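You operate a simulated robot arm through the tools that you are given. There is no shell and no other tool. Be economical: measure what you need, move in short steps, check, and stop when the job is done.

The job below is to be done with a simulated robot arm. You get a single attempt, and the scene is never put back.

## Task
Stick number 27 on the white plate with the squeegee.
Fine: lock the jig latch before you press, unlock it after; squeegee and empty sheet go back.

Only the result counts: the job must be done as asked and must still hold three seconds after the hand-in. Knocking over, shifting, dropping, spilling or breaking anything else fails it. Flat cloth is picked up by pressing the open fingertips on it (5 to 10 N) and closing them slowly along it; thin cloth reads only 2 to 8 mm in the jaws.

## Robot
A 7-joint arm with a two-finger parallel gripper, fixed in place. Base frame: the origin is at the foot of the arm, x ahead of it, y to its left, z up. Lengths are in mm, angles in degrees, forces in N, time in s.
Its first joint turns from -66.0 to 66.0 degrees. Payload 2.4 kg.
The tool frame sits at the grasp point between the pads (the TCP): z along the fingers, y along the line on which they close. The tips reach 30 mm beyond it. Largest opening 94 mm; finger width 28, thickness 10; the body of the gripper, 50 by 96 mm, starts 55 mm behind the TCP.
Orientation is that of the tool frame in the base frame, as a unit quaternion [x, y, z, w]. With the fingers straight down and closing along the base's y, the tool's x points along the base's -x, its y along +y and its z along -z.

## Interface
- The arm moves only by the tool move_arm. Its arguments are lists of equal length, an entry for each row: "travel": the shift along the tool's x, y, z in m, a list of three; "dr": the turn, a rotation vector about the tool's x, y, z in degrees, a list of three; "claw": the finger opening in m, from 0 to 0.094. In form: {"travel": [[x, y, z], ...], "dr": [[ax, ay, az], ...], "claw": [claw, ...]}. A call has 1 to 20 rows; each row shifts and turns the commanded pose from where the row before left it, along the tool's axes as they then stand. Each row takes 0.2 s and may step no farther than 50 mm and 8.6 degrees from the row before; otherwise, or with a gripper value out of range, the whole call is refused. Where a pose cannot be reached the arm comes as near as it can. A force on the tool above 70 N (or 10 N above the force at the start of the call, whichever is more), or a blocked arm, ends the call early, and 0.2 s more pass. The fingers move at their own pace (about 153 mm/s each) and stop on an object; they squeeze with about 22 N. The grip force told is the motor's: it shows also when the fingers shut on nothing. Time passes only in rows, and 0.2 s behind the last, so rows that do not move let the fingers close. The reply holds the time, the measured pose of the TCP, the force on the tool along the base axes, the opening and the grip force, in the units named above and with some noise, and new pictures: "views" is both (left out), scene, wrist or none.
- Cameras (640 x 400 px; columns grow to the right, rows downward): "scene" is fixed at [34.5, 468.7, 1448.1]; the picture's right is [-0.80, -0.61, 0.00], its down [-0.31, 0.41, -0.86] and it looks along [0.52, -0.68, -0.51] (base axes); focal length 278 px, centre (320, 200). "wrist" rides on the gripper at [76, 14, -102] in the tool frame; the picture's right is [-0.18, 0.98, 0.00], its down [-0.75, -0.14, -0.64] and it looks along [-0.63, -0.12, 0.77] (tool axes); focal length 243 px, centre (320, 200). There is no depth. A picture from a camera that has moved, and an enlarged one, comes with that camera's place and axes in the base frame and with its lens.
- zoom(camera, box): a new picture of the part [left, top, right, bottom] of that camera's present view, enlarged. No time passes.
- job_done(): hands the job in; it is judged then, once.

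Work in short steps. Places have to be worked out from the pictures, the camera data and where the tool is seen: move nearer, look again, correct. Check each grasp and each placing, and mend what went wrong. You have 120 turns and 200 pictures in all, those below and enlarged ones among them. Open the gripper and draw the arm clear of the work before you hand the job in, unless the task says otherwise; then end with one line.

The tools are called after "Call:" by a JSON object that holds its "api" and its "payload". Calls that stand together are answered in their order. move_arm: Moves the arm, as the interface text tells. Its arguments: {"type":"object","properties":{"travel":{"type":"array"},"dr":{"type":"array"},"claw":{"type":"array"},"views":{"type":"string","enum":["both","scene","wrist","none"]}},"required":["travel","dr","claw"]} The other tools are called the same way: zoom (camera, box) takes an enlarged picture of a part of a camera's view; job_done () hands the job in.

At the start:

```text
t: 0.0
tcp_pos: [317.8, -4.9, 1236.0]
tool_rot: [0.0, 1.0, 0.0, 0.0]
ft_force: [-0.1, 0.4, -0.4]
finger_gap: 94.0
gripper_force: 0.1
```

scene: 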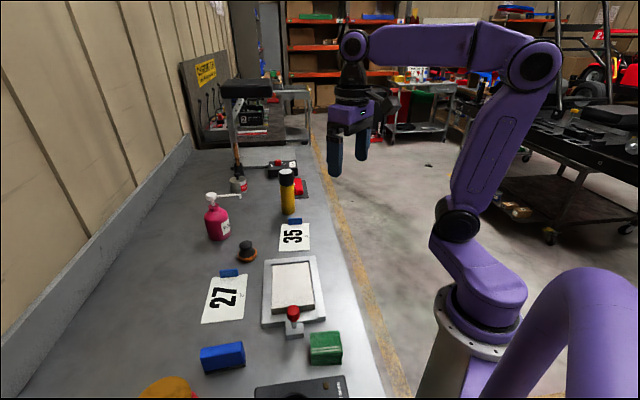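
wrist: 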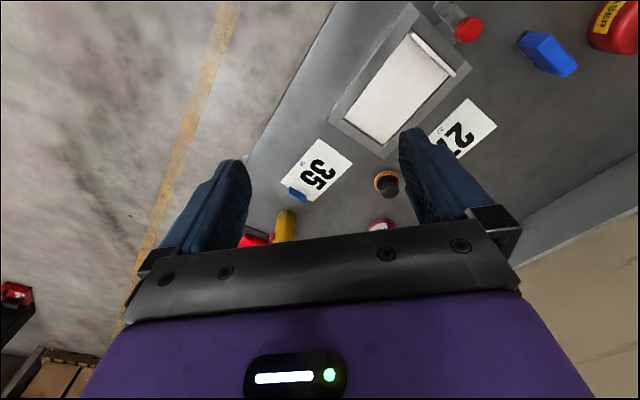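

I begin with enlarged views of the work area to identify squeegee, sheets, jig and latch.

Call:
{"api": "zoom", "payload": {"camera": "scene", "box": [180, 240, 380, 400]}}

Call:
{"api": "zoom", "payload": {"camera": "wrist", "box": [260, 0, 640, 240]}}

```text
2.50 times, centred on (280, 320) of scene
camera zoom: at [34.5, 468.7, 1448.1], right [-0.8, -0.61, 0.0], down [-0.31, 0.41, -0.86], along [0.52, -0.68, -0.51], focal length 696 px, centre (420, -100)
```

zoom: 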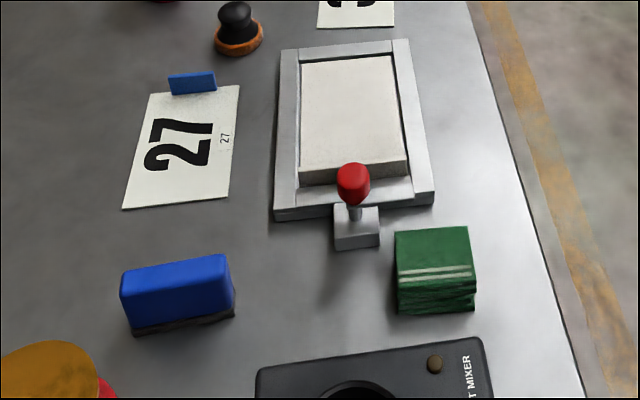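

```text
1.67 times, centred on (450, 120) of wrist
camera zoom: at [241.2, 9.1, 1337.8], right [0.18, 0.98, 0.0], down [0.75, -0.14, 0.64], along [0.63, -0.12, -0.77], focal length 404 px, centre (103, 333)
```

zoom: 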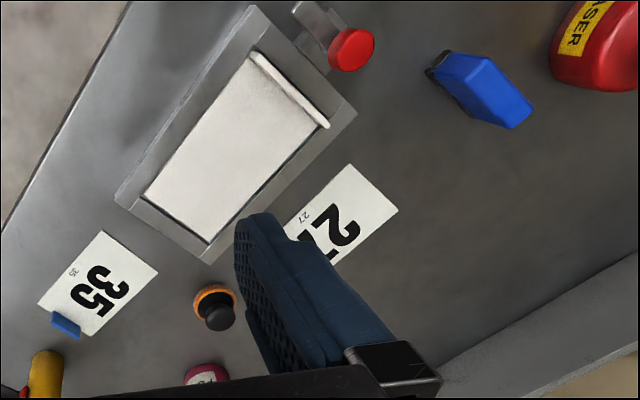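

The two views triangulate to a work surface around z≈880 here (not 290), the jig near (390,120), sheet 27 near (500,240). I move closer above the jig to measure, staying high.

Call:
{"api": "move_arm", "payload": {"travel": [[0.02, 0.04, 0.03], [0.02, 0.04, 0.03], [0.02, 0.04, 0.03], [0.02, 0.0, 0.03]], "dr": [[0, 0, 0], [0, 0, 0], [0, 0, 0], [0, 0, 0]], "claw": [0.094, 0.094, 0.094, 0.094]}}

```text
refused: row 1 steps farther than a row can; nothing moved
```

Row steps slightly exceeded 50 mm; I shorten them.

Call:
{"api": "move_arm", "payload": {"travel": [[0.015, 0.03, 0.025], [0.015, 0.03, 0.025], [0.015, 0.03, 0.025], [0.015, 0.03, 0.025], [0.0, 0.0, 0.02]], "dr": [[0, 0, 0], [0, 0, 0], [0, 0, 0], [0, 0, 0], [0, 0, 0]], "claw": [0.094, 0.094, 0.094, 0.094, 0.094]}}

```text
t: 1.2
tcp_pos: [257.9, 116.0, 1115.5]
tool_rot: [0.0, 1.0, 0.0, 0.0]
ft_force: [-0.3, -0.2, -0.3]
finger_gap: 94.0
gripper_force: 0.1
camera wrist: at [181.1, 131.4, 1218.0], right [0.18, 0.98, 0.0], down [0.75, -0.14, 0.64], along [0.63, -0.12, -0.77], focal length 243 px, centre (320, 200)
```

scene: 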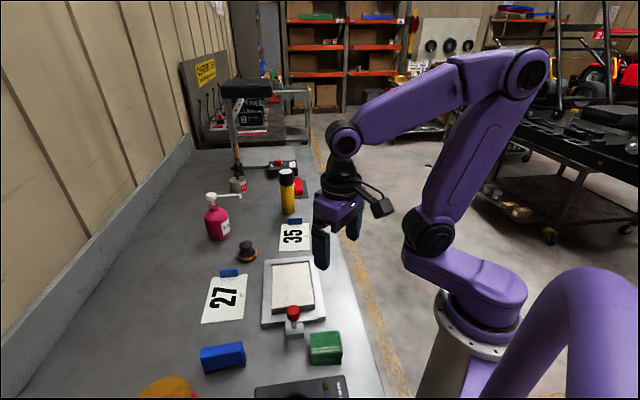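
wrist: 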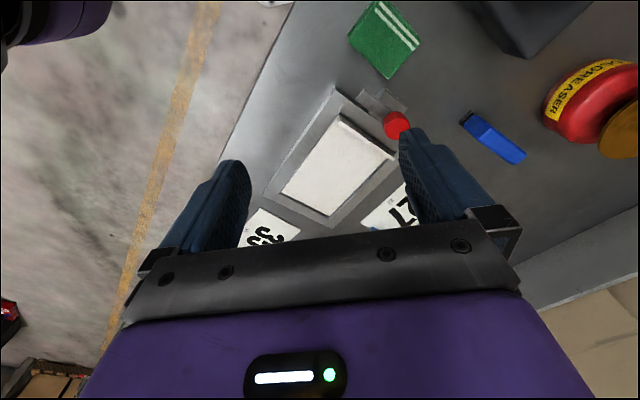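

The jig and plate triangulate to about (400,110,880), and everything on the bench is turned about 45° in the base frame. I yaw the tool -45° and hover over jig and sheet 27 for a closer look.

Call:
{"api": "move_arm", "payload": {"travel": [[0, 0, 0], [0, 0, 0], [0, 0, 0], [0, 0, 0], [0, 0, 0], [0, 0, 0], [-0.0334, -0.0153, 0.007], [-0.0334, -0.0153, 0.007], [-0.0334, -0.0153, 0.007], [-0.0334, -0.0153, 0.007], [-0.0334, -0.0153, 0.007]], "dr": [[0, 0, -7.5], [0, 0, -7.5], [0, 0, -7.5], [0, 0, -7.5], [0, 0, -7.5], [0, 0, -7.5], [0, 0, 0], [0, 0, 0], [0, 0, 0], [0, 0, 0], [0, 0, 0]], "claw": [0.094, 0.094, 0.094, 0.094, 0.094, 0.094, 0.094, 0.094, 0.094, 0.094, 0.094]}}

```text
t: 3.6
tcp_pos: [429.5, 179.2, 1075.6]
tool_rot: [-0.383, 0.924, 0.0, 0.0]
ft_force: [-0.1, 0.5, -0.3]
finger_gap: 93.9
gripper_force: 0.0
camera wrist: at [364.7, 135.4, 1178.7], right [-0.57, 0.82, 0.0], down [0.63, 0.43, 0.64], along [0.53, 0.36, -0.77], focal length 243 px, centre (320, 200)
```

scene: 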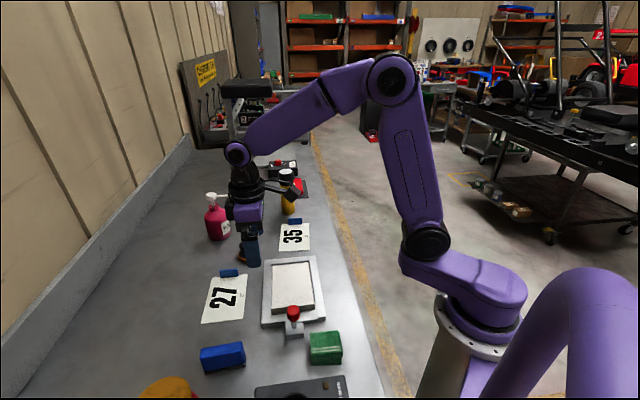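
wrist: 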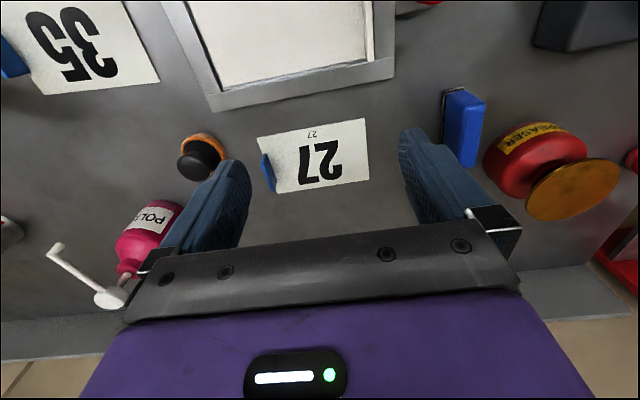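

Sheet 27 centre is around (513,229), within reach it seems. I zoom to study the tab, squeegee and latch.

Call:
{"api": "zoom", "payload": {"camera": "wrist", "box": [170, 70, 410, 220]}}

Call:
{"api": "zoom", "payload": {"camera": "scene", "box": [260, 280, 350, 350]}}

```text
2.67 times, centred on (290, 145) of wrist
camera zoom: at [364.7, 135.4, 1178.7], right [-0.57, 0.82, 0.0], down [0.63, 0.43, 0.64], along [0.53, 0.36, -0.77], focal length 647 px, centre (400, 347)
```

zoom: 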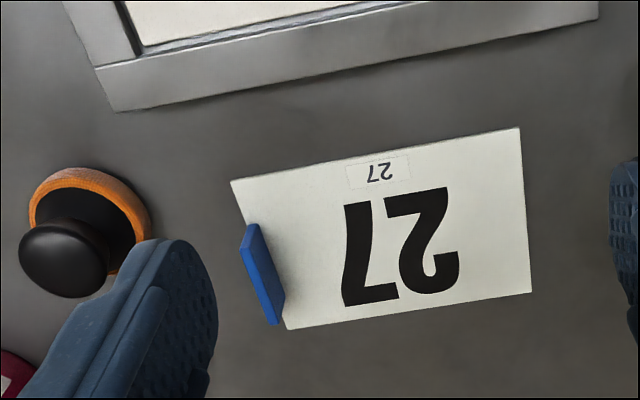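

```text
5.71 times, centred on (305, 315) of scene
camera zoom: at [34.5, 468.7, 1448.1], right [-0.8, -0.61, 0.0], down [-0.31, 0.41, -0.86], along [0.52, -0.68, -0.51], focal length 1591 px, centre (406, -457)
```

zoom: 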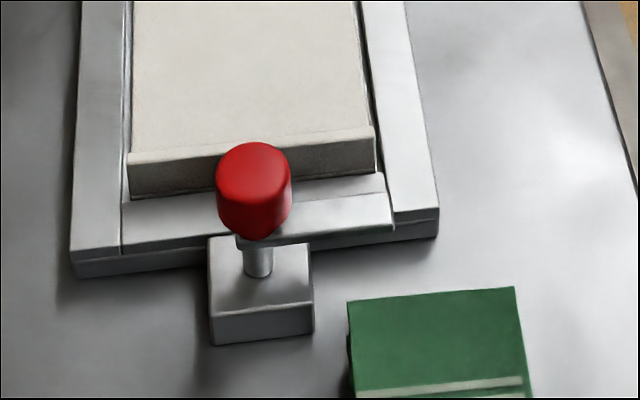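

The tab is an upright fin at the far end of the sheet. Now I move to view the latch closer.

Call:
{"api": "move_arm", "payload": {"travel": [[0.0256, 0.0308, 0.0117], [0.0256, 0.0308, 0.0117], [0.0256, 0.0308, 0.0117]], "dr": [[0, 0, 0], [0, 0, 0], [0, 0, 0]], "claw": [0.094, 0.094, 0.094], "views": "wrist"}}

Call:
{"api": "zoom", "payload": {"camera": "wrist", "box": [200, 0, 440, 150]}}

```text
t: 4.4
tcp_pos: [309.1, 193.3, 1044.9]
tool_rot: [-0.382, 0.924, 0.0, 0.0]
ft_force: [0.3, -0.2, 0.3]
finger_gap: 94.1
gripper_force: 0.2
camera wrist: at [244.0, 149.0, 1147.8], right [-0.56, 0.83, 0.0], down [0.63, 0.43, 0.64], along [0.53, 0.36, -0.77], focal length 243 px, centre (320, 200)
```

wrist: 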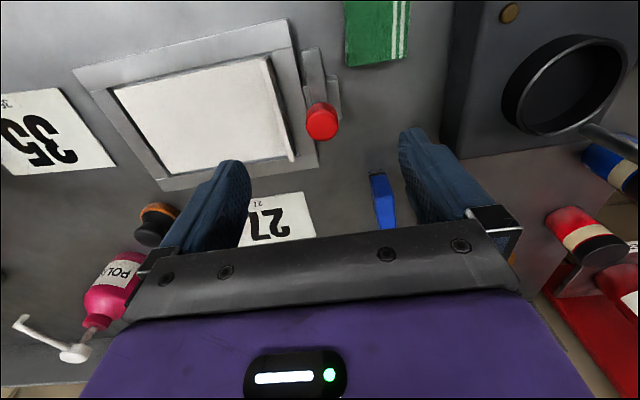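

```text
2.67 times, centred on (320, 75) of wrist
camera zoom: at [244.0, 149.0, 1147.8], right [-0.56, 0.83, 0.0], down [0.63, 0.43, 0.64], along [0.53, 0.36, -0.77], focal length 647 px, centre (320, 533)
```

zoom: 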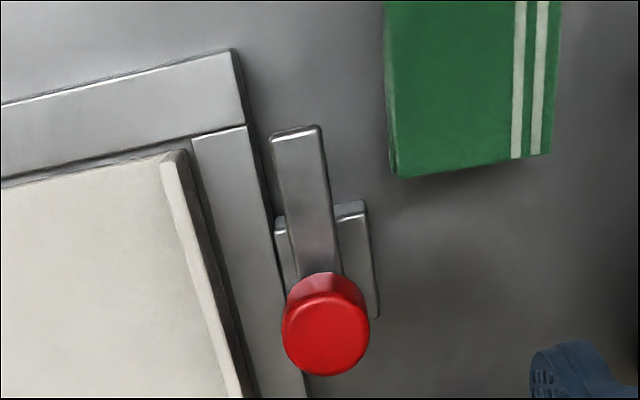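

The latch is a swivel bar with the red knob on its pivot; knob triangulates to (314,198,936) in both views. The bar must swing about 90° counter-clockwise (from above) over the jig. I turn the tool to +45° so that I can grip the knob and end at -45°.

Call:
{"api": "move_arm", "payload": {"travel": [[0, 0, 0], [0, 0, 0], [0, 0, 0], [0, 0, 0], [0, 0, 0], [0, 0, 0], [0, 0, 0], [0, 0, 0], [0, 0, 0], [0, 0, 0], [0, 0, 0], [0, 0, 0], [0, 0, 0]], "dr": [[0, 0, 7.5], [0, 0, 7.5], [0, 0, 7.5], [0, 0, 7.5], [0, 0, 7.5], [0, 0, 7.5], [0, 0, 7.5], [0, 0, 7.5], [0, 0, 7.5], [0, 0, 7.5], [0, 0, 7.5], [0, 0, 7.5], [0, 0, 0]], "claw": [0.094, 0.094, 0.094, 0.094, 0.094, 0.094, 0.094, 0.094, 0.094, 0.094, 0.094, 0.094, 0.094]}}

```text
t: 7.2
tcp_pos: [310.4, 190.3, 1044.7]
tool_rot: [0.384, 0.924, 0.0, 0.0]
ft_force: [-1.1, -0.9, 0.3]
finger_gap: 93.9
gripper_force: 0.0
camera wrist: at [265.4, 253.9, 1147.9], right [0.83, 0.56, 0.0], down [0.43, -0.63, 0.64], along [0.36, -0.53, -0.77], focal length 243 px, centre (320, 200)
```

scene: 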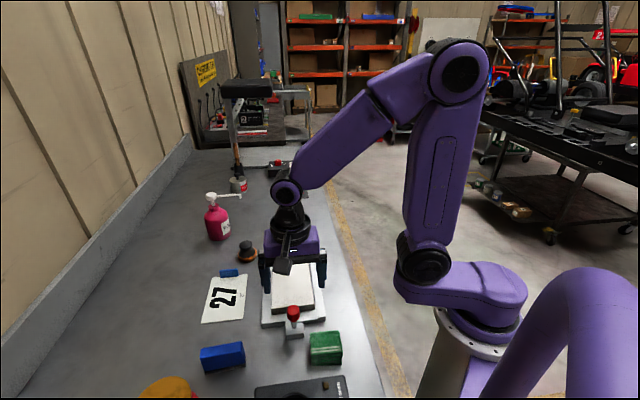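
wrist: 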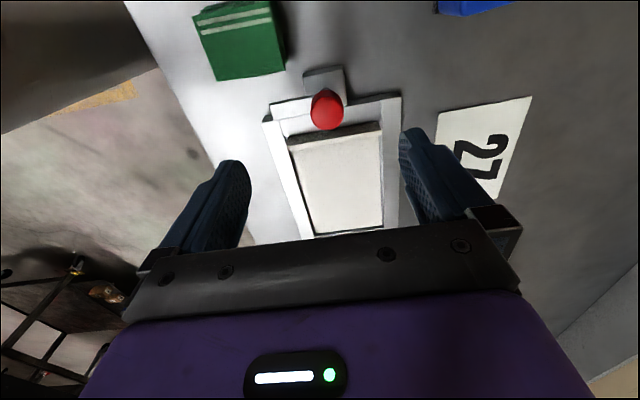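

Knob now reads (312.6,193.8) from this view; I aim for (313,196) and descend partway.

Call:
{"api": "move_arm", "payload": {"travel": [[0.0022, 0.0059, 0.015], [0, 0, 0.02], [0, 0, 0.02], [0, 0, 0]], "dr": [[0, 0, 0], [0, 0, 0], [0, 0, 0], [0, 0, 0]], "claw": [0.094, 0.094, 0.094, 0.094]}}

Call:
{"api": "zoom", "payload": {"camera": "wrist", "box": [200, 30, 440, 180]}}

```text
t: 8.2
tcp_pos: [314.3, 196.9, 989.5]
tool_rot: [0.382, 0.924, 0.0, 0.0]
ft_force: [0.7, 0.5, -0.8]
finger_gap: 94.2
gripper_force: 0.0
camera wrist: at [269.7, 259.9, 1093.2], right [0.83, 0.56, 0.0], down [0.43, -0.63, 0.64], along [0.36, -0.53, -0.77], focal length 243 px, centre (320, 200)
```

scene: 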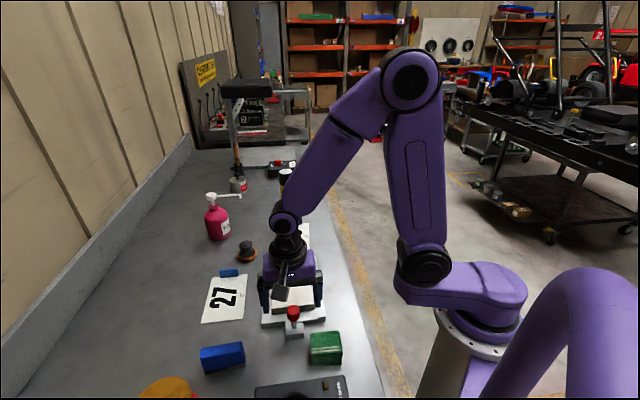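
wrist: 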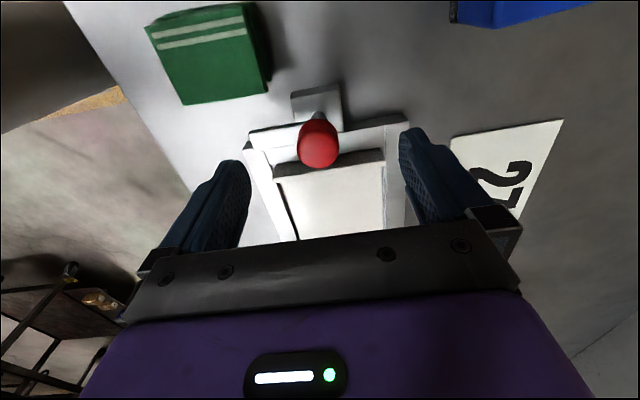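

```text
2.67 times, centred on (320, 105) of wrist
camera zoom: at [269.7, 259.9, 1093.2], right [0.83, 0.56, 0.0], down [0.43, -0.63, 0.64], along [0.36, -0.53, -0.77], focal length 647 px, centre (320, 453)
```

zoom: 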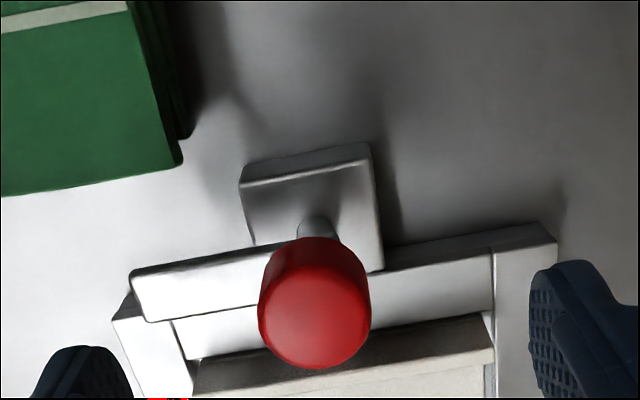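

The bar top is at about z 922, right under the knob, so fingertips must stay above ~926. I descend to TCP z≈958 and close on the knob.

Call:
{"api": "move_arm", "payload": {"travel": [[0, 0, 0.016], [0, 0, 0.0155], [0, 0, 0], [0, 0, 0], [0, 0, 0], [0, 0, 0]], "dr": [[0, 0, 0], [0, 0, 0], [0, 0, 0], [0, 0, 0], [0, 0, 0], [0, 0, 0]], "claw": [0.094, 0.094, 0.06, 0.045, 0.03, 0.02]}}

```text
t: 9.6
tcp_pos: [313.6, 197.2, 959.0]
tool_rot: [0.383, 0.924, -0.002, -0.001]
ft_force: [-4.3, -4.6, -0.4]
finger_gap: 27.2
gripper_force: 45.1
camera wrist: at [269.1, 259.9, 1061.2], right [0.83, 0.56, 0.0], down [0.43, -0.63, 0.64], along [0.36, -0.53, -0.77], focal length 243 px, centre (320, 200)
```

scene: 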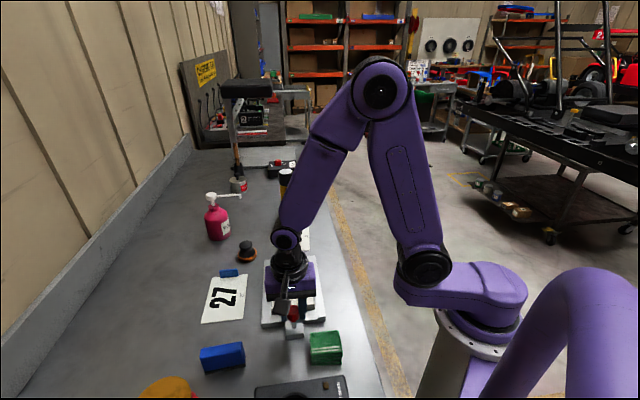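
wrist: 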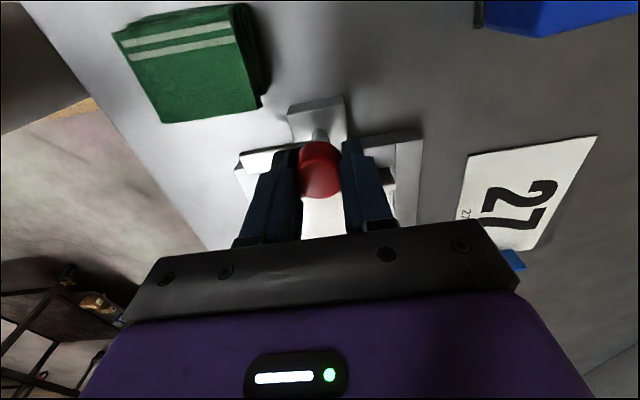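

Knob is held (27 mm). I test-turn counter-clockwise by 30° and check the force and pictures.

Call:
{"api": "move_arm", "payload": {"travel": [[0, 0, 0], [0, 0, 0], [0, 0, 0], [0, 0, 0], [0, 0, 0]], "dr": [[0, 0, -6], [0, 0, -8], [0, 0, -8], [0, 0, -8], [0, 0, 0]], "claw": [0.02, 0.02, 0.02, 0.02, 0.02], "views": "wrist"}}

Call:
{"api": "zoom", "payload": {"camera": "scene", "box": [250, 270, 350, 340]}}

```text
t: 10.8
tcp_pos: [313.9, 196.8, 958.3]
tool_rot: [0.129, 0.992, 0.001, 0.0]
ft_force: [-0.7, 4.1, 3.7]
finger_gap: 27.1
gripper_force: 44.9
camera wrist: at [242.6, 229.6, 1061.0], right [0.43, 0.9, 0.0], down [0.69, -0.33, 0.64], along [0.58, -0.27, -0.77], focal length 243 px, centre (320, 200)
```

wrist: 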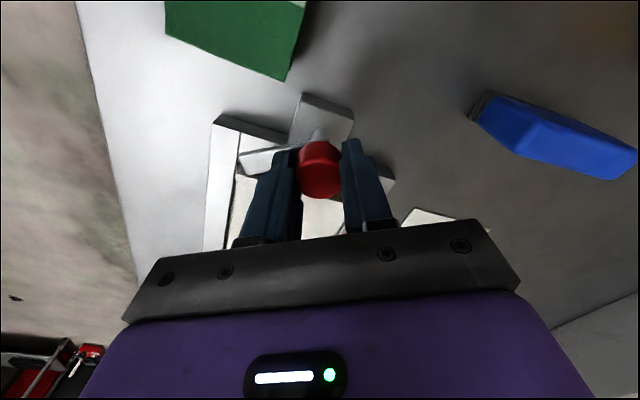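

```text
5.71 times, centred on (300, 305) of scene
camera zoom: at [34.4, 468.8, 1448.0], right [-0.8, -0.61, 0.0], down [-0.31, 0.41, -0.86], along [0.52, -0.68, -0.51], focal length 1591 px, centre (434, -400)
```

zoom: 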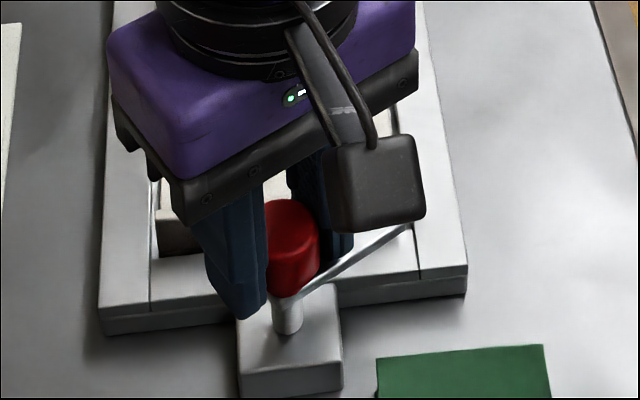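

The bar swings with the knob, freely. I continue the remaining 60°.

Call:
{"api": "move_arm", "payload": {"travel": [[0, 0, 0], [0, 0, 0], [0, 0, 0], [0, 0, 0], [0, 0, 0], [0, 0, 0], [0, 0, 0], [0, 0, 0], [0, 0, 0]], "dr": [[0, 0, -7.5], [0, 0, -7.5], [0, 0, -7.5], [0, 0, -7.5], [0, 0, -7.5], [0, 0, -7.5], [0, 0, -7.5], [0, 0, -7.5], [0, 0, 0]], "claw": [0.02, 0.02, 0.02, 0.02, 0.02, 0.02, 0.02, 0.02, 0.02], "views": "wrist"}}

Call:
{"api": "zoom", "payload": {"camera": "scene", "box": [250, 270, 350, 340]}}

```text
t: 12.8
tcp_pos: [313.1, 198.4, 958.0]
tool_rot: [-0.384, 0.923, 0.001, 0.003]
ft_force: [-7.1, 34.4, -0.6]
finger_gap: 27.3
gripper_force: 44.5
camera wrist: at [248.2, 153.8, 1060.8], right [-0.57, 0.82, 0.0], down [0.63, 0.43, 0.65], along [0.53, 0.37, -0.76], focal length 243 px, centre (320, 200)
```

wrist: 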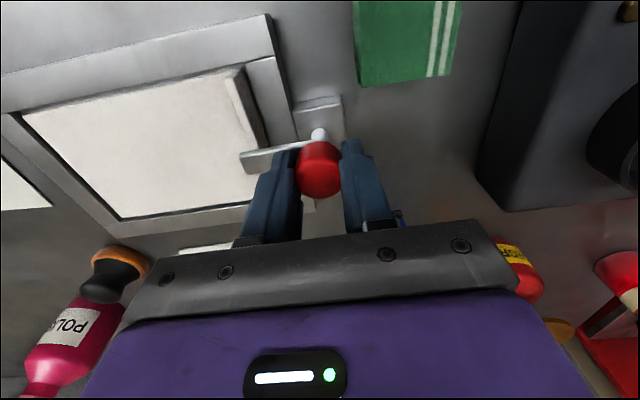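

```text
5.71 times, centred on (300, 305) of scene
camera zoom: at [34.3, 469.7, 1447.7], right [-0.8, -0.61, 0.0], down [-0.31, 0.41, -0.86], along [0.52, -0.68, -0.51], focal length 1591 px, centre (434, -400)
```

zoom: 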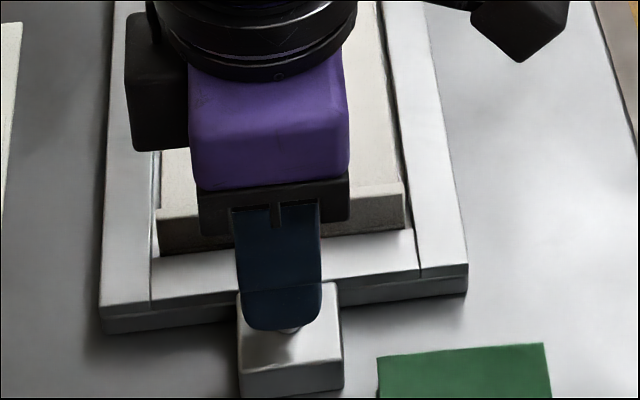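

The bar now points over the jig's end and there's a sideways load, suggesting the stop was reached. I open, rise and inspect.

Call:
{"api": "move_arm", "payload": {"travel": [[0, 0, 0], [0, 0, 0], [0, 0, 0], [0, 0, -0.03], [0, 0, -0.03], [0, 0, -0.03], [0, 0, 0]], "dr": [[0, 0, 0], [0, 0, 0], [0, 0, 0], [0, 0, 0], [0, 0, 0], [0, 0, 0], [0, 0, 0]], "claw": [0.05, 0.08, 0.08, 0.08, 0.08, 0.08, 0.08], "views": "wrist"}}

Call:
{"api": "zoom", "payload": {"camera": "wrist", "box": [160, 0, 400, 150]}}

Call:
{"api": "zoom", "payload": {"camera": "scene", "box": [250, 270, 350, 340]}}

```text
t: 14.4
tcp_pos: [315.8, 193.6, 1048.4]
tool_rot: [-0.383, 0.924, 0.001, 0.0]
ft_force: [-0.8, -0.5, -0.4]
finger_gap: 80.1
gripper_force: 0.0
camera wrist: at [250.6, 149.9, 1152.0], right [-0.56, 0.83, 0.0], down [0.63, 0.43, 0.64], along [0.53, 0.36, -0.77], focal length 243 px, centre (320, 200)
```

wrist: 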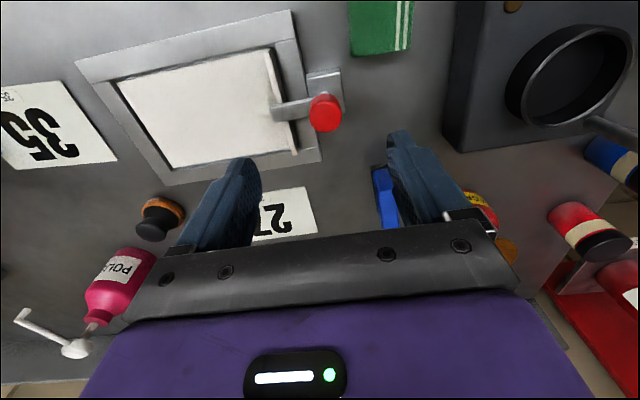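

```text
2.67 times, centred on (280, 75) of wrist
camera zoom: at [250.6, 149.9, 1152.0], right [-0.56, 0.83, 0.0], down [0.63, 0.43, 0.64], along [0.53, 0.36, -0.77], focal length 647 px, centre (427, 533)
```

zoom: 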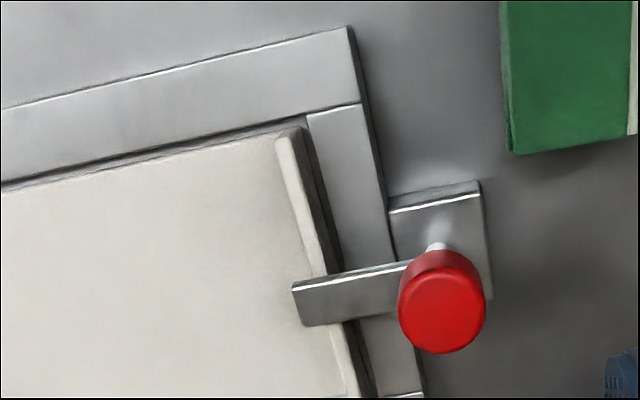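

```text
5.71 times, centred on (300, 305) of scene
camera zoom: at [34.5, 468.7, 1448.1], right [-0.8, -0.61, 0.0], down [-0.31, 0.41, -0.86], along [0.52, -0.68, -0.51], focal length 1591 px, centre (434, -400)
```

zoom: 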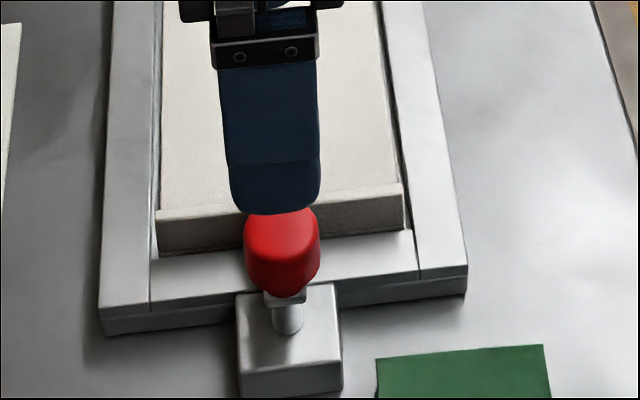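

The bar now lies over the plate's near edge, parallel to the jig: locked. Plate top is near z≈905, centre about (392,113), ~98×153 mm, the sheet nearly the same size. Next I move high above the tab of sheet 27, estimated at (572,184).

Call:
{"api": "move_arm", "payload": {"travel": [[-0.029, -0.0313, 0.003], [-0.029, -0.0313, 0.008], [-0.029, -0.0313, 0.008], [-0.029, -0.0313, 0.008], [-0.029, -0.0313, 0.008], [-0.029, -0.0313, 0.008], [0, 0, 0]], "dr": [[0, 0, 0], [0, 0, 0], [0, 0, 0], [0, 0, 0], [0, 0, 0], [0, 0, 0], [0, 0, 0]], "claw": [0.06, 0.05, 0.05, 0.05, 0.05, 0.05, 0.05]}}

Call:
{"api": "zoom", "payload": {"camera": "wrist", "box": [200, 50, 440, 200]}}

```text
t: 16.0
tcp_pos: [572.9, 186.4, 1002.6]
tool_rot: [-0.382, 0.924, 0.0, -0.001]
ft_force: [-0.3, 0.2, 0.9]
finger_gap: 50.3
gripper_force: 0.1
camera wrist: at [508.1, 141.3, 1106.2], right [-0.56, 0.83, 0.0], down [0.63, 0.43, 0.64], along [0.53, 0.36, -0.77], focal length 243 px, centre (320, 200)
```

scene: 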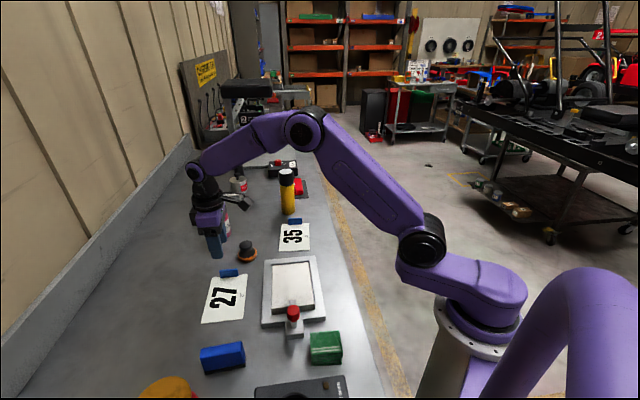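
wrist: 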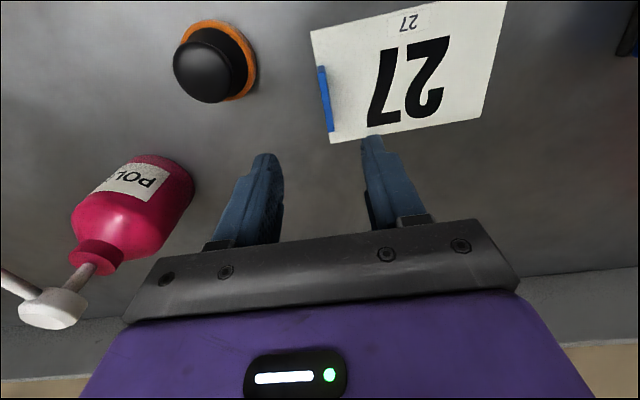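

```text
2.67 times, centred on (320, 125) of wrist
camera zoom: at [508.1, 141.3, 1106.2], right [-0.56, 0.83, 0.0], down [0.63, 0.43, 0.64], along [0.53, 0.36, -0.77], focal length 647 px, centre (320, 400)
```

zoom: 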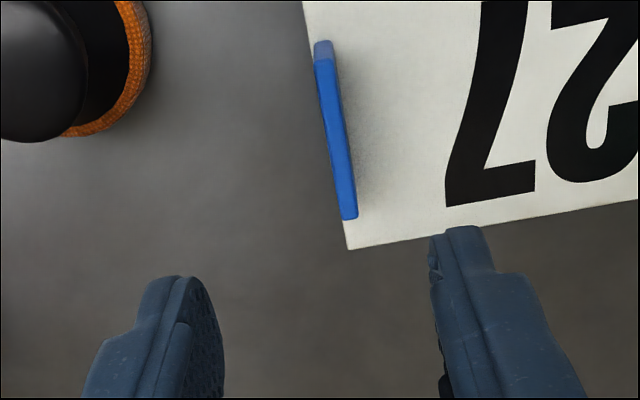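

The fin's centre works out at (564,185), aligned with the tool's yaw. I shift over it and descend to z≈940 for another check.

Call:
{"api": "move_arm", "payload": {"travel": [[0.007, 0.005, 0.02], [0, 0, 0.02], [0, 0, 0.02], [0, 0, 0]], "dr": [[0, 0, 0], [0, 0, 0], [0, 0, 0], [0, 0, 0]], "claw": [0.05, 0.05, 0.05, 0.05], "views": "wrist"}}

Call:
{"api": "zoom", "payload": {"camera": "wrist", "box": [200, 50, 440, 200]}}

Call:
{"api": "zoom", "payload": {"camera": "scene", "box": [190, 240, 260, 290]}}

```text
t: 17.0
tcp_pos: [560.7, 184.2, 943.3]
tool_rot: [-0.383, 0.924, 0.0, 0.0]
ft_force: [-0.1, 0.2, -0.1]
finger_gap: 50.2
gripper_force: 0.0
camera wrist: at [495.5, 140.6, 1046.2], right [-0.56, 0.83, 0.0], down [0.63, 0.43, 0.64], along [0.53, 0.36, -0.77], focal length 243 px, centre (320, 200)
```

wrist: 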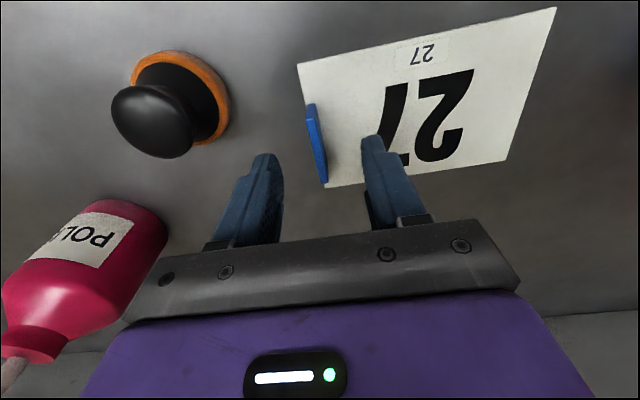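

```text
2.67 times, centred on (320, 125) of wrist
camera zoom: at [495.5, 140.6, 1046.2], right [-0.56, 0.83, 0.0], down [0.63, 0.43, 0.64], along [0.53, 0.36, -0.77], focal length 647 px, centre (320, 400)
```

zoom: 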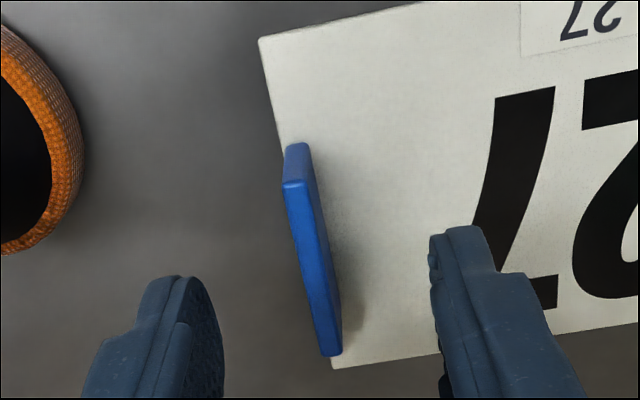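

```text
8.00 times, centred on (225, 265) of scene
camera zoom: at [34.5, 468.7, 1448.1], right [-0.8, -0.61, 0.0], down [-0.31, 0.41, -0.86], along [0.52, -0.68, -0.51], focal length 2227 px, centre (1080, -320)
```

zoom: 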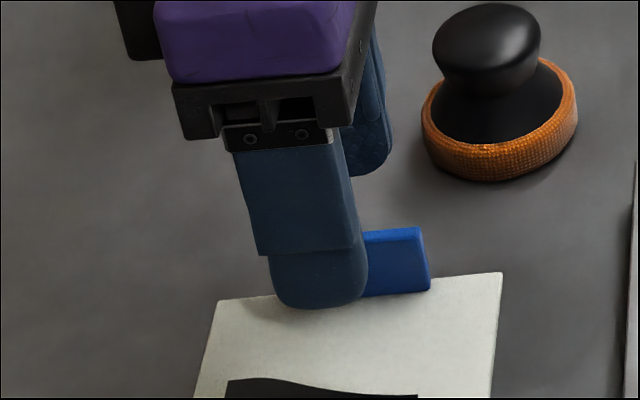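

Fin centre refined to (565,185); table at ≈870. I correct, descend to z≈906 (tips just above the sheet), and close on the fin.

Call:
{"api": "move_arm", "payload": {"travel": [[-0.0037, -0.0025, 0.012], [0, 0, 0.015], [0, 0, 0.01], [0, 0, 0]], "dr": [[0, 0, 0], [0, 0, 0], [0, 0, 0], [0, 0, 0]], "claw": [0.05, 0.05, 0.05, 0.05], "views": "wrist"}}

Call:
{"api": "zoom", "payload": {"camera": "wrist", "box": [200, 80, 440, 230]}}

Call:
{"api": "zoom", "payload": {"camera": "scene", "box": [190, 240, 260, 290]}}

```text
t: 18.0
tcp_pos: [566.2, 185.1, 912.2]
tool_rot: [-0.382, 0.924, 0.0, 0.003]
ft_force: [-12.9, -8.1, 51.9]
finger_gap: 52.0
gripper_force: 1.7
camera wrist: at [501.7, 141.0, 1014.6], right [-0.56, 0.83, 0.0], down [0.63, 0.43, 0.65], along [0.53, 0.36, -0.76], focal length 243 px, centre (320, 200)
```

wrist: 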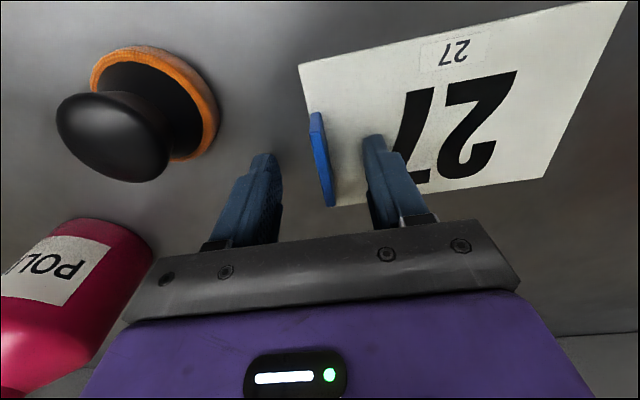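

```text
2.67 times, centred on (320, 155) of wrist
camera zoom: at [501.7, 141.0, 1014.6], right [-0.56, 0.83, 0.0], down [0.63, 0.43, 0.65], along [0.53, 0.36, -0.76], focal length 647 px, centre (320, 320)
```

zoom: 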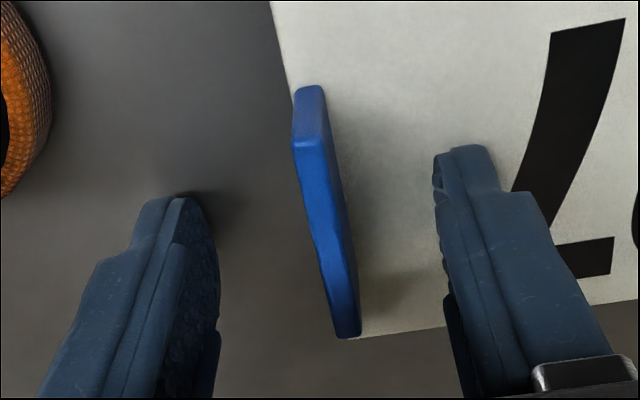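

```text
8.00 times, centred on (225, 265) of scene
camera zoom: at [33.3, 468.2, 1448.3], right [-0.8, -0.61, 0.0], down [-0.31, 0.41, -0.86], along [0.52, -0.68, -0.51], focal length 2227 px, centre (1080, -320)
```

zoom: 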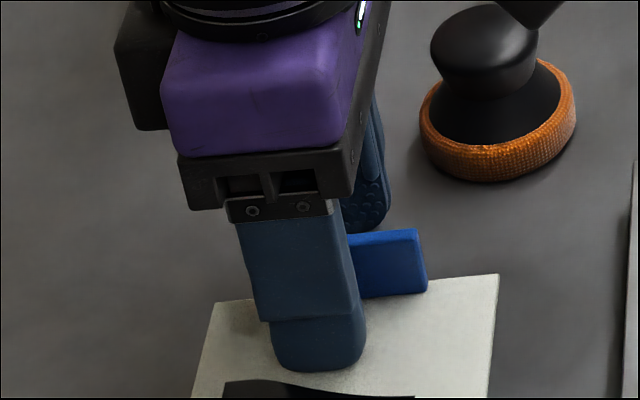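

Contact force 52 N: the tips touch the surface, so the table is at z≈881. I raise by about 9 mm, re-check, then close on the fin.

Call:
{"api": "move_arm", "payload": {"travel": [[0, 0, -0.009], [0, 0.002, 0], [0, 0, 0], [0, 0, 0], [0, 0, 0], [0, 0, 0], [0, 0, 0]], "dr": [[0, 0, 0], [0, 0, 0], [0, 0, 0], [0, 0, 0], [0, 0, 0], [0, 0, 0], [0, 0, 0]], "claw": [0.05, 0.05, 0.035, 0.02, 0.01, 0.002, 0.002], "views": "wrist"}}

Call:
{"api": "zoom", "payload": {"camera": "scene", "box": [190, 240, 260, 290]}}

```text
t: 19.6
tcp_pos: [564.8, 186.3, 917.3]
tool_rot: [-0.382, 0.924, 0.0, 0.0]
ft_force: [-0.2, -0.3, 0.8]
finger_gap: 4.9
gripper_force: 22.5
camera wrist: at [499.3, 142.0, 1020.1], right [-0.56, 0.83, 0.0], down [0.63, 0.43, 0.64], along [0.53, 0.36, -0.77], focal length 243 px, centre (320, 200)
```

wrist: 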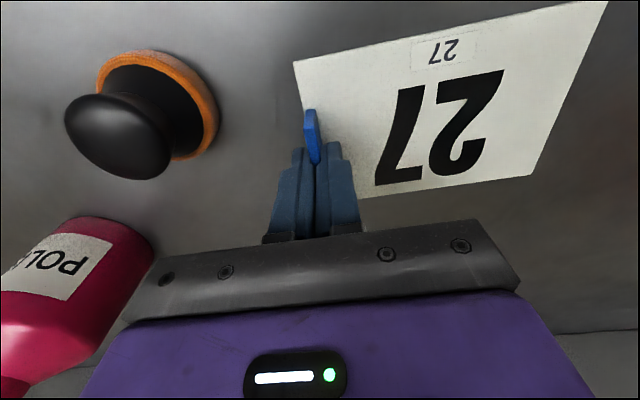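

```text
8.00 times, centred on (225, 265) of scene
camera zoom: at [34.5, 468.7, 1448.1], right [-0.8, -0.61, 0.0], down [-0.31, 0.41, -0.86], along [0.52, -0.68, -0.51], focal length 2227 px, centre (1080, -320)
```

zoom: 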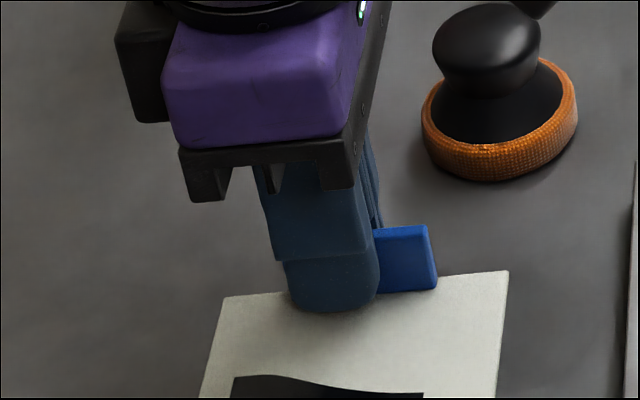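

The fin is gripped (4.9 mm). I lift straight up 60 mm and check how the sheet hangs.

Call:
{"api": "move_arm", "payload": {"travel": [[0, 0, -0.01], [0, 0, -0.02], [0, 0, -0.03], [0, 0, 0]], "dr": [[0, 0, 0], [0, 0, 0], [0, 0, 0], [0, 0, 0]], "claw": [0.002, 0.002, 0.002, 0.002]}}

Call:
{"api": "zoom", "payload": {"camera": "scene", "box": [170, 190, 330, 330]}}

```text
t: 20.6
tcp_pos: [562.4, 186.4, 978.3]
tool_rot: [-0.383, 0.924, 0.0, 0.0]
ft_force: [-0.3, -0.3, 0.0]
finger_gap: 4.9
gripper_force: 22.1
camera wrist: at [498.2, 142.2, 1082.0], right [-0.56, 0.83, 0.0], down [0.63, 0.43, 0.64], along [0.53, 0.36, -0.77], focal length 243 px, centre (320, 200)
```

scene: 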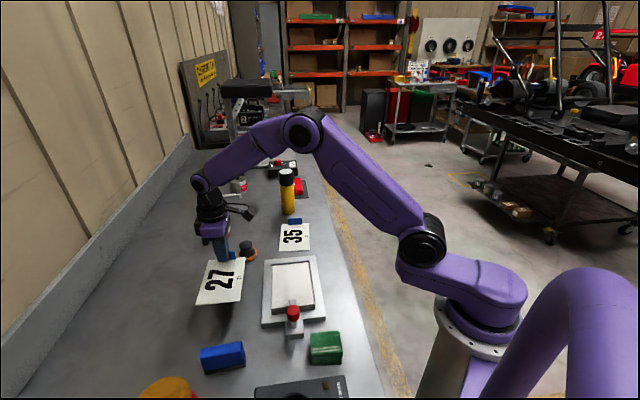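
wrist: 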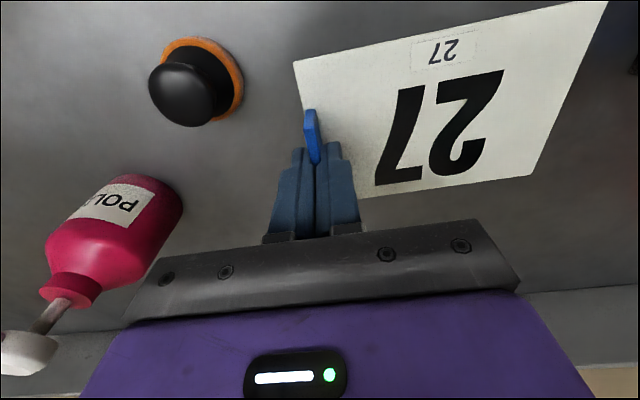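

```text
2.86 times, centred on (250, 260) of scene
camera zoom: at [34.5, 468.7, 1448.1], right [-0.8, -0.61, 0.0], down [-0.31, 0.41, -0.86], along [0.52, -0.68, -0.51], focal length 795 px, centre (520, 29)
```

zoom: 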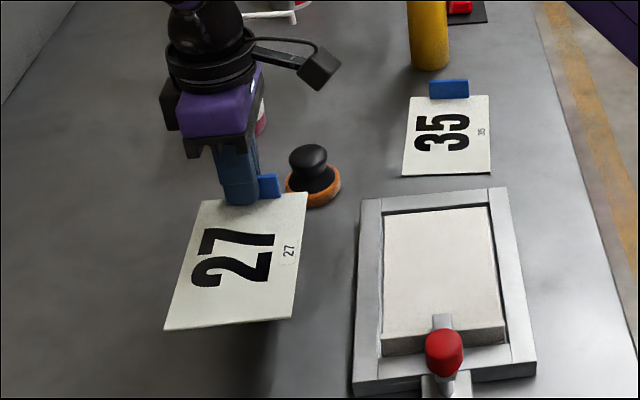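

The sheet is rigid and held level; its centre is about 67 mm toward the latch from the TCP. I carry it across over the plate, with a 12 mm offset away from the latch bar, still above it.

Call:
{"api": "move_arm", "payload": {"travel": [[0, 0, -0.012], [0.042, -0.002, 0], [0.042, -0.002, 0], [0.042, -0.002, 0], [0.042, -0.002, 0], [0, 0, 0]], "dr": [[0, 0, 0], [0, 0, 0], [0, 0, 0], [0, 0, 0], [0, 0, 0], [0, 0, 0]], "claw": [0.002, 0.002, 0.002, 0.002, 0.002, 0.002]}}

Call:
{"api": "zoom", "payload": {"camera": "scene", "box": [240, 230, 360, 345]}}

```text
t: 22.0
tcp_pos: [452.1, 61.3, 989.9]
tool_rot: [-0.383, 0.924, 0.0, 0.0]
ft_force: [0.1, 0.6, -0.8]
finger_gap: 4.9
gripper_force: 22.4
camera wrist: at [387.2, 17.8, 1093.0], right [-0.56, 0.83, 0.0], down [0.63, 0.43, 0.64], along [0.53, 0.36, -0.77], focal length 243 px, centre (320, 200)
```

scene: 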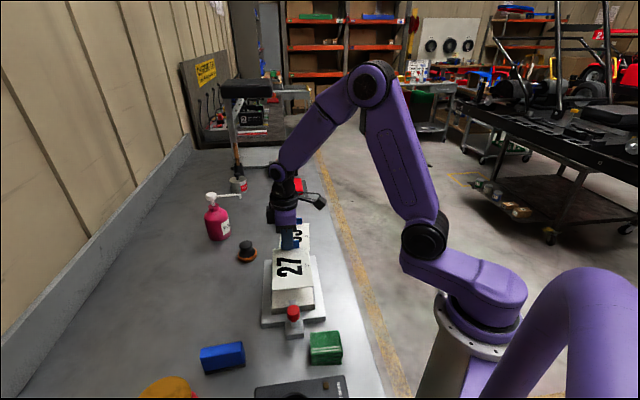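
wrist: 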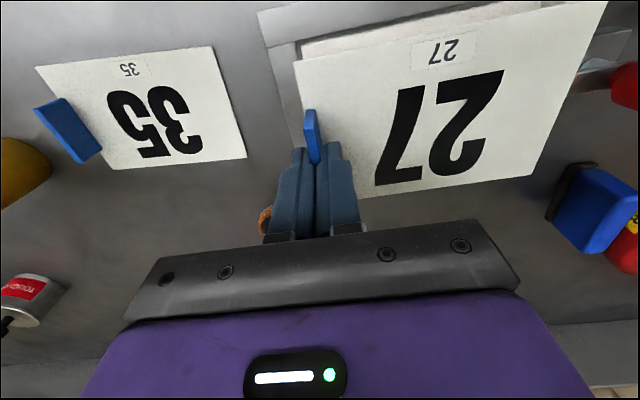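

```text
3.48 times, centred on (300, 288) of scene
camera zoom: at [34.5, 468.7, 1448.1], right [-0.8, -0.61, 0.0], down [-0.31, 0.41, -0.86], along [0.52, -0.68, -0.51], focal length 968 px, centre (390, -104)
```

zoom: 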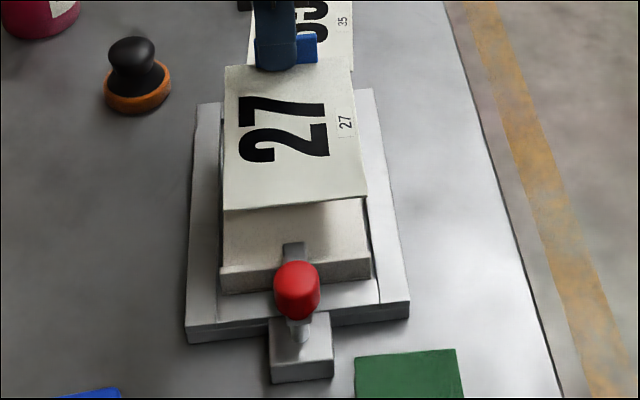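

Alignment across looks good. I lower 33 mm with a small trim (still 8 mm clear of the bar tip) and look.

Call:
{"api": "move_arm", "payload": {"travel": [[0.0015, -0.003, 0.012], [0, 0, 0.012], [0, 0, 0.01], [0, 0, 0]], "dr": [[0, 0, 0], [0, 0, 0], [0, 0, 0], [0, 0, 0]], "claw": [0.002, 0.002, 0.002, 0.002], "views": "wrist"}}

Call:
{"api": "zoom", "payload": {"camera": "scene", "box": [250, 240, 340, 340]}}

Call:
{"api": "zoom", "payload": {"camera": "wrist", "box": [240, 0, 640, 250]}}

```text
t: 23.0
tcp_pos: [451.0, 58.1, 956.1]
tool_rot: [-0.383, 0.924, 0.0, 0.0]
ft_force: [0.6, -0.2, -0.4]
finger_gap: 5.0
gripper_force: 21.6
camera wrist: at [386.6, 15.1, 1059.1], right [-0.56, 0.83, 0.0], down [0.63, 0.43, 0.64], along [0.53, 0.36, -0.77], focal length 243 px, centre (320, 200)
```

wrist: 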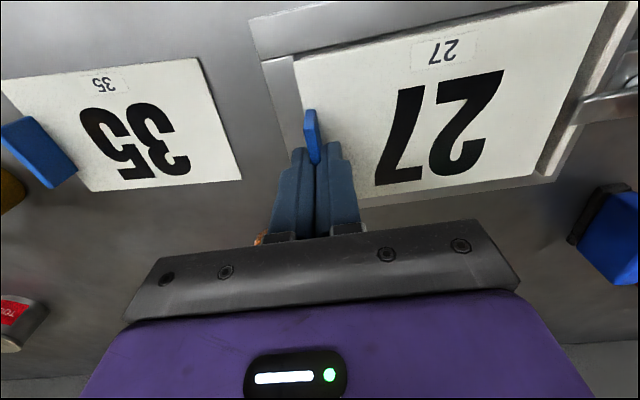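

```text
4.00 times, centred on (295, 290) of scene
camera zoom: at [34.5, 468.7, 1448.1], right [-0.8, -0.61, 0.0], down [-0.31, 0.41, -0.86], along [0.52, -0.68, -0.51], focal length 1114 px, centre (420, -160)
```

zoom: 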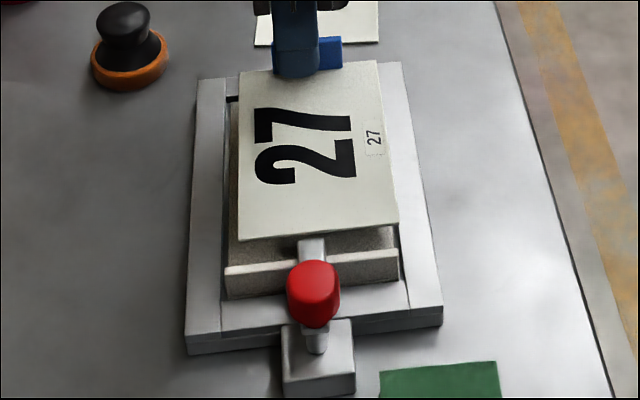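

```text
1.60 times, centred on (440, 125) of wrist
camera zoom: at [386.6, 15.1, 1059.1], right [-0.56, 0.83, 0.0], down [0.63, 0.43, 0.64], along [0.53, 0.36, -0.77], focal length 388 px, centre (128, 320)
```

zoom: 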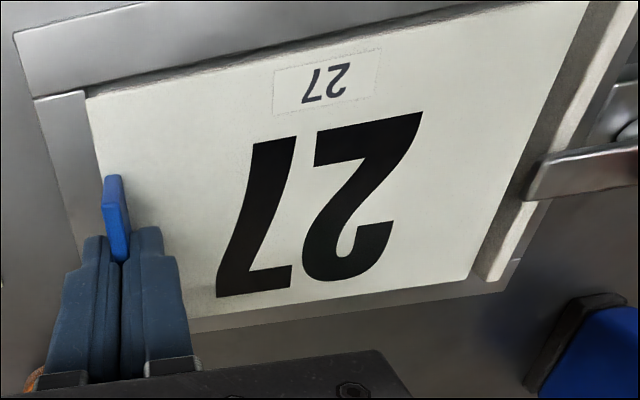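

There seems to be a raised strip at the plate's near end (fence or bevel). I zoom in on it before lowering further.

Call:
{"api": "zoom", "payload": {"camera": "wrist", "box": [520, 60, 640, 190]}}

Call:
{"api": "zoom", "payload": {"camera": "scene", "box": [270, 290, 325, 330]}}

Call:
{"api": "zoom", "payload": {"camera": "wrist", "box": [240, 0, 400, 100]}}

```text
3.08 times, centred on (580, 125) of wrist
camera zoom: at [386.6, 15.1, 1059.1], right [-0.56, 0.83, 0.0], down [0.63, 0.43, 0.64], along [0.53, 0.36, -0.77], focal length 746 px, centre (-480, 431)
```

zoom: 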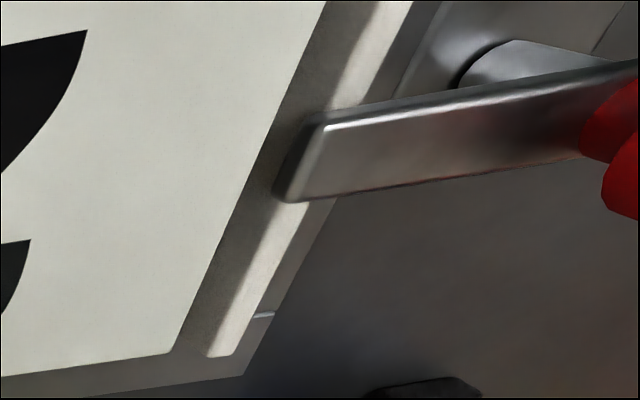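

```text
10.00 times, centred on (298, 310) of scene
camera zoom: at [34.5, 468.7, 1448.1], right [-0.8, -0.61, 0.0], down [-0.31, 0.41, -0.86], along [0.52, -0.68, -0.51], focal length 2784 px, centre (545, -900)
```

zoom: 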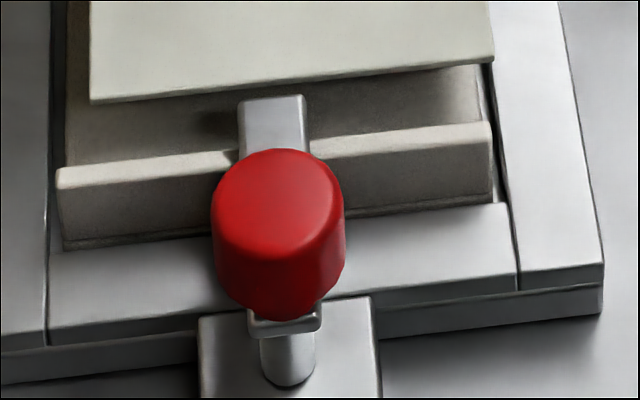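

```text
4.00 times, centred on (320, 50) of wrist
camera zoom: at [386.6, 15.1, 1059.1], right [-0.56, 0.83, 0.0], down [0.63, 0.43, 0.64], along [0.53, 0.36, -0.77], focal length 970 px, centre (320, 800)
```

zoom: 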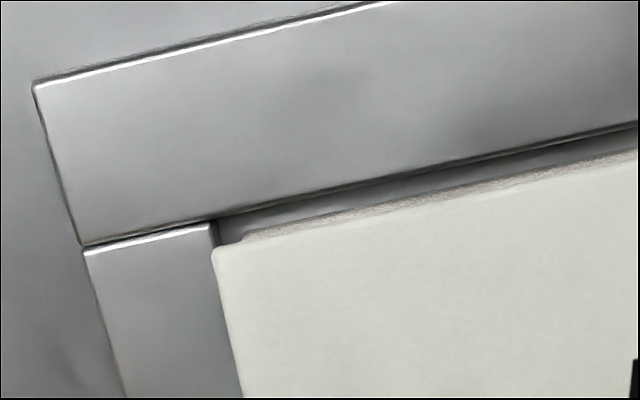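

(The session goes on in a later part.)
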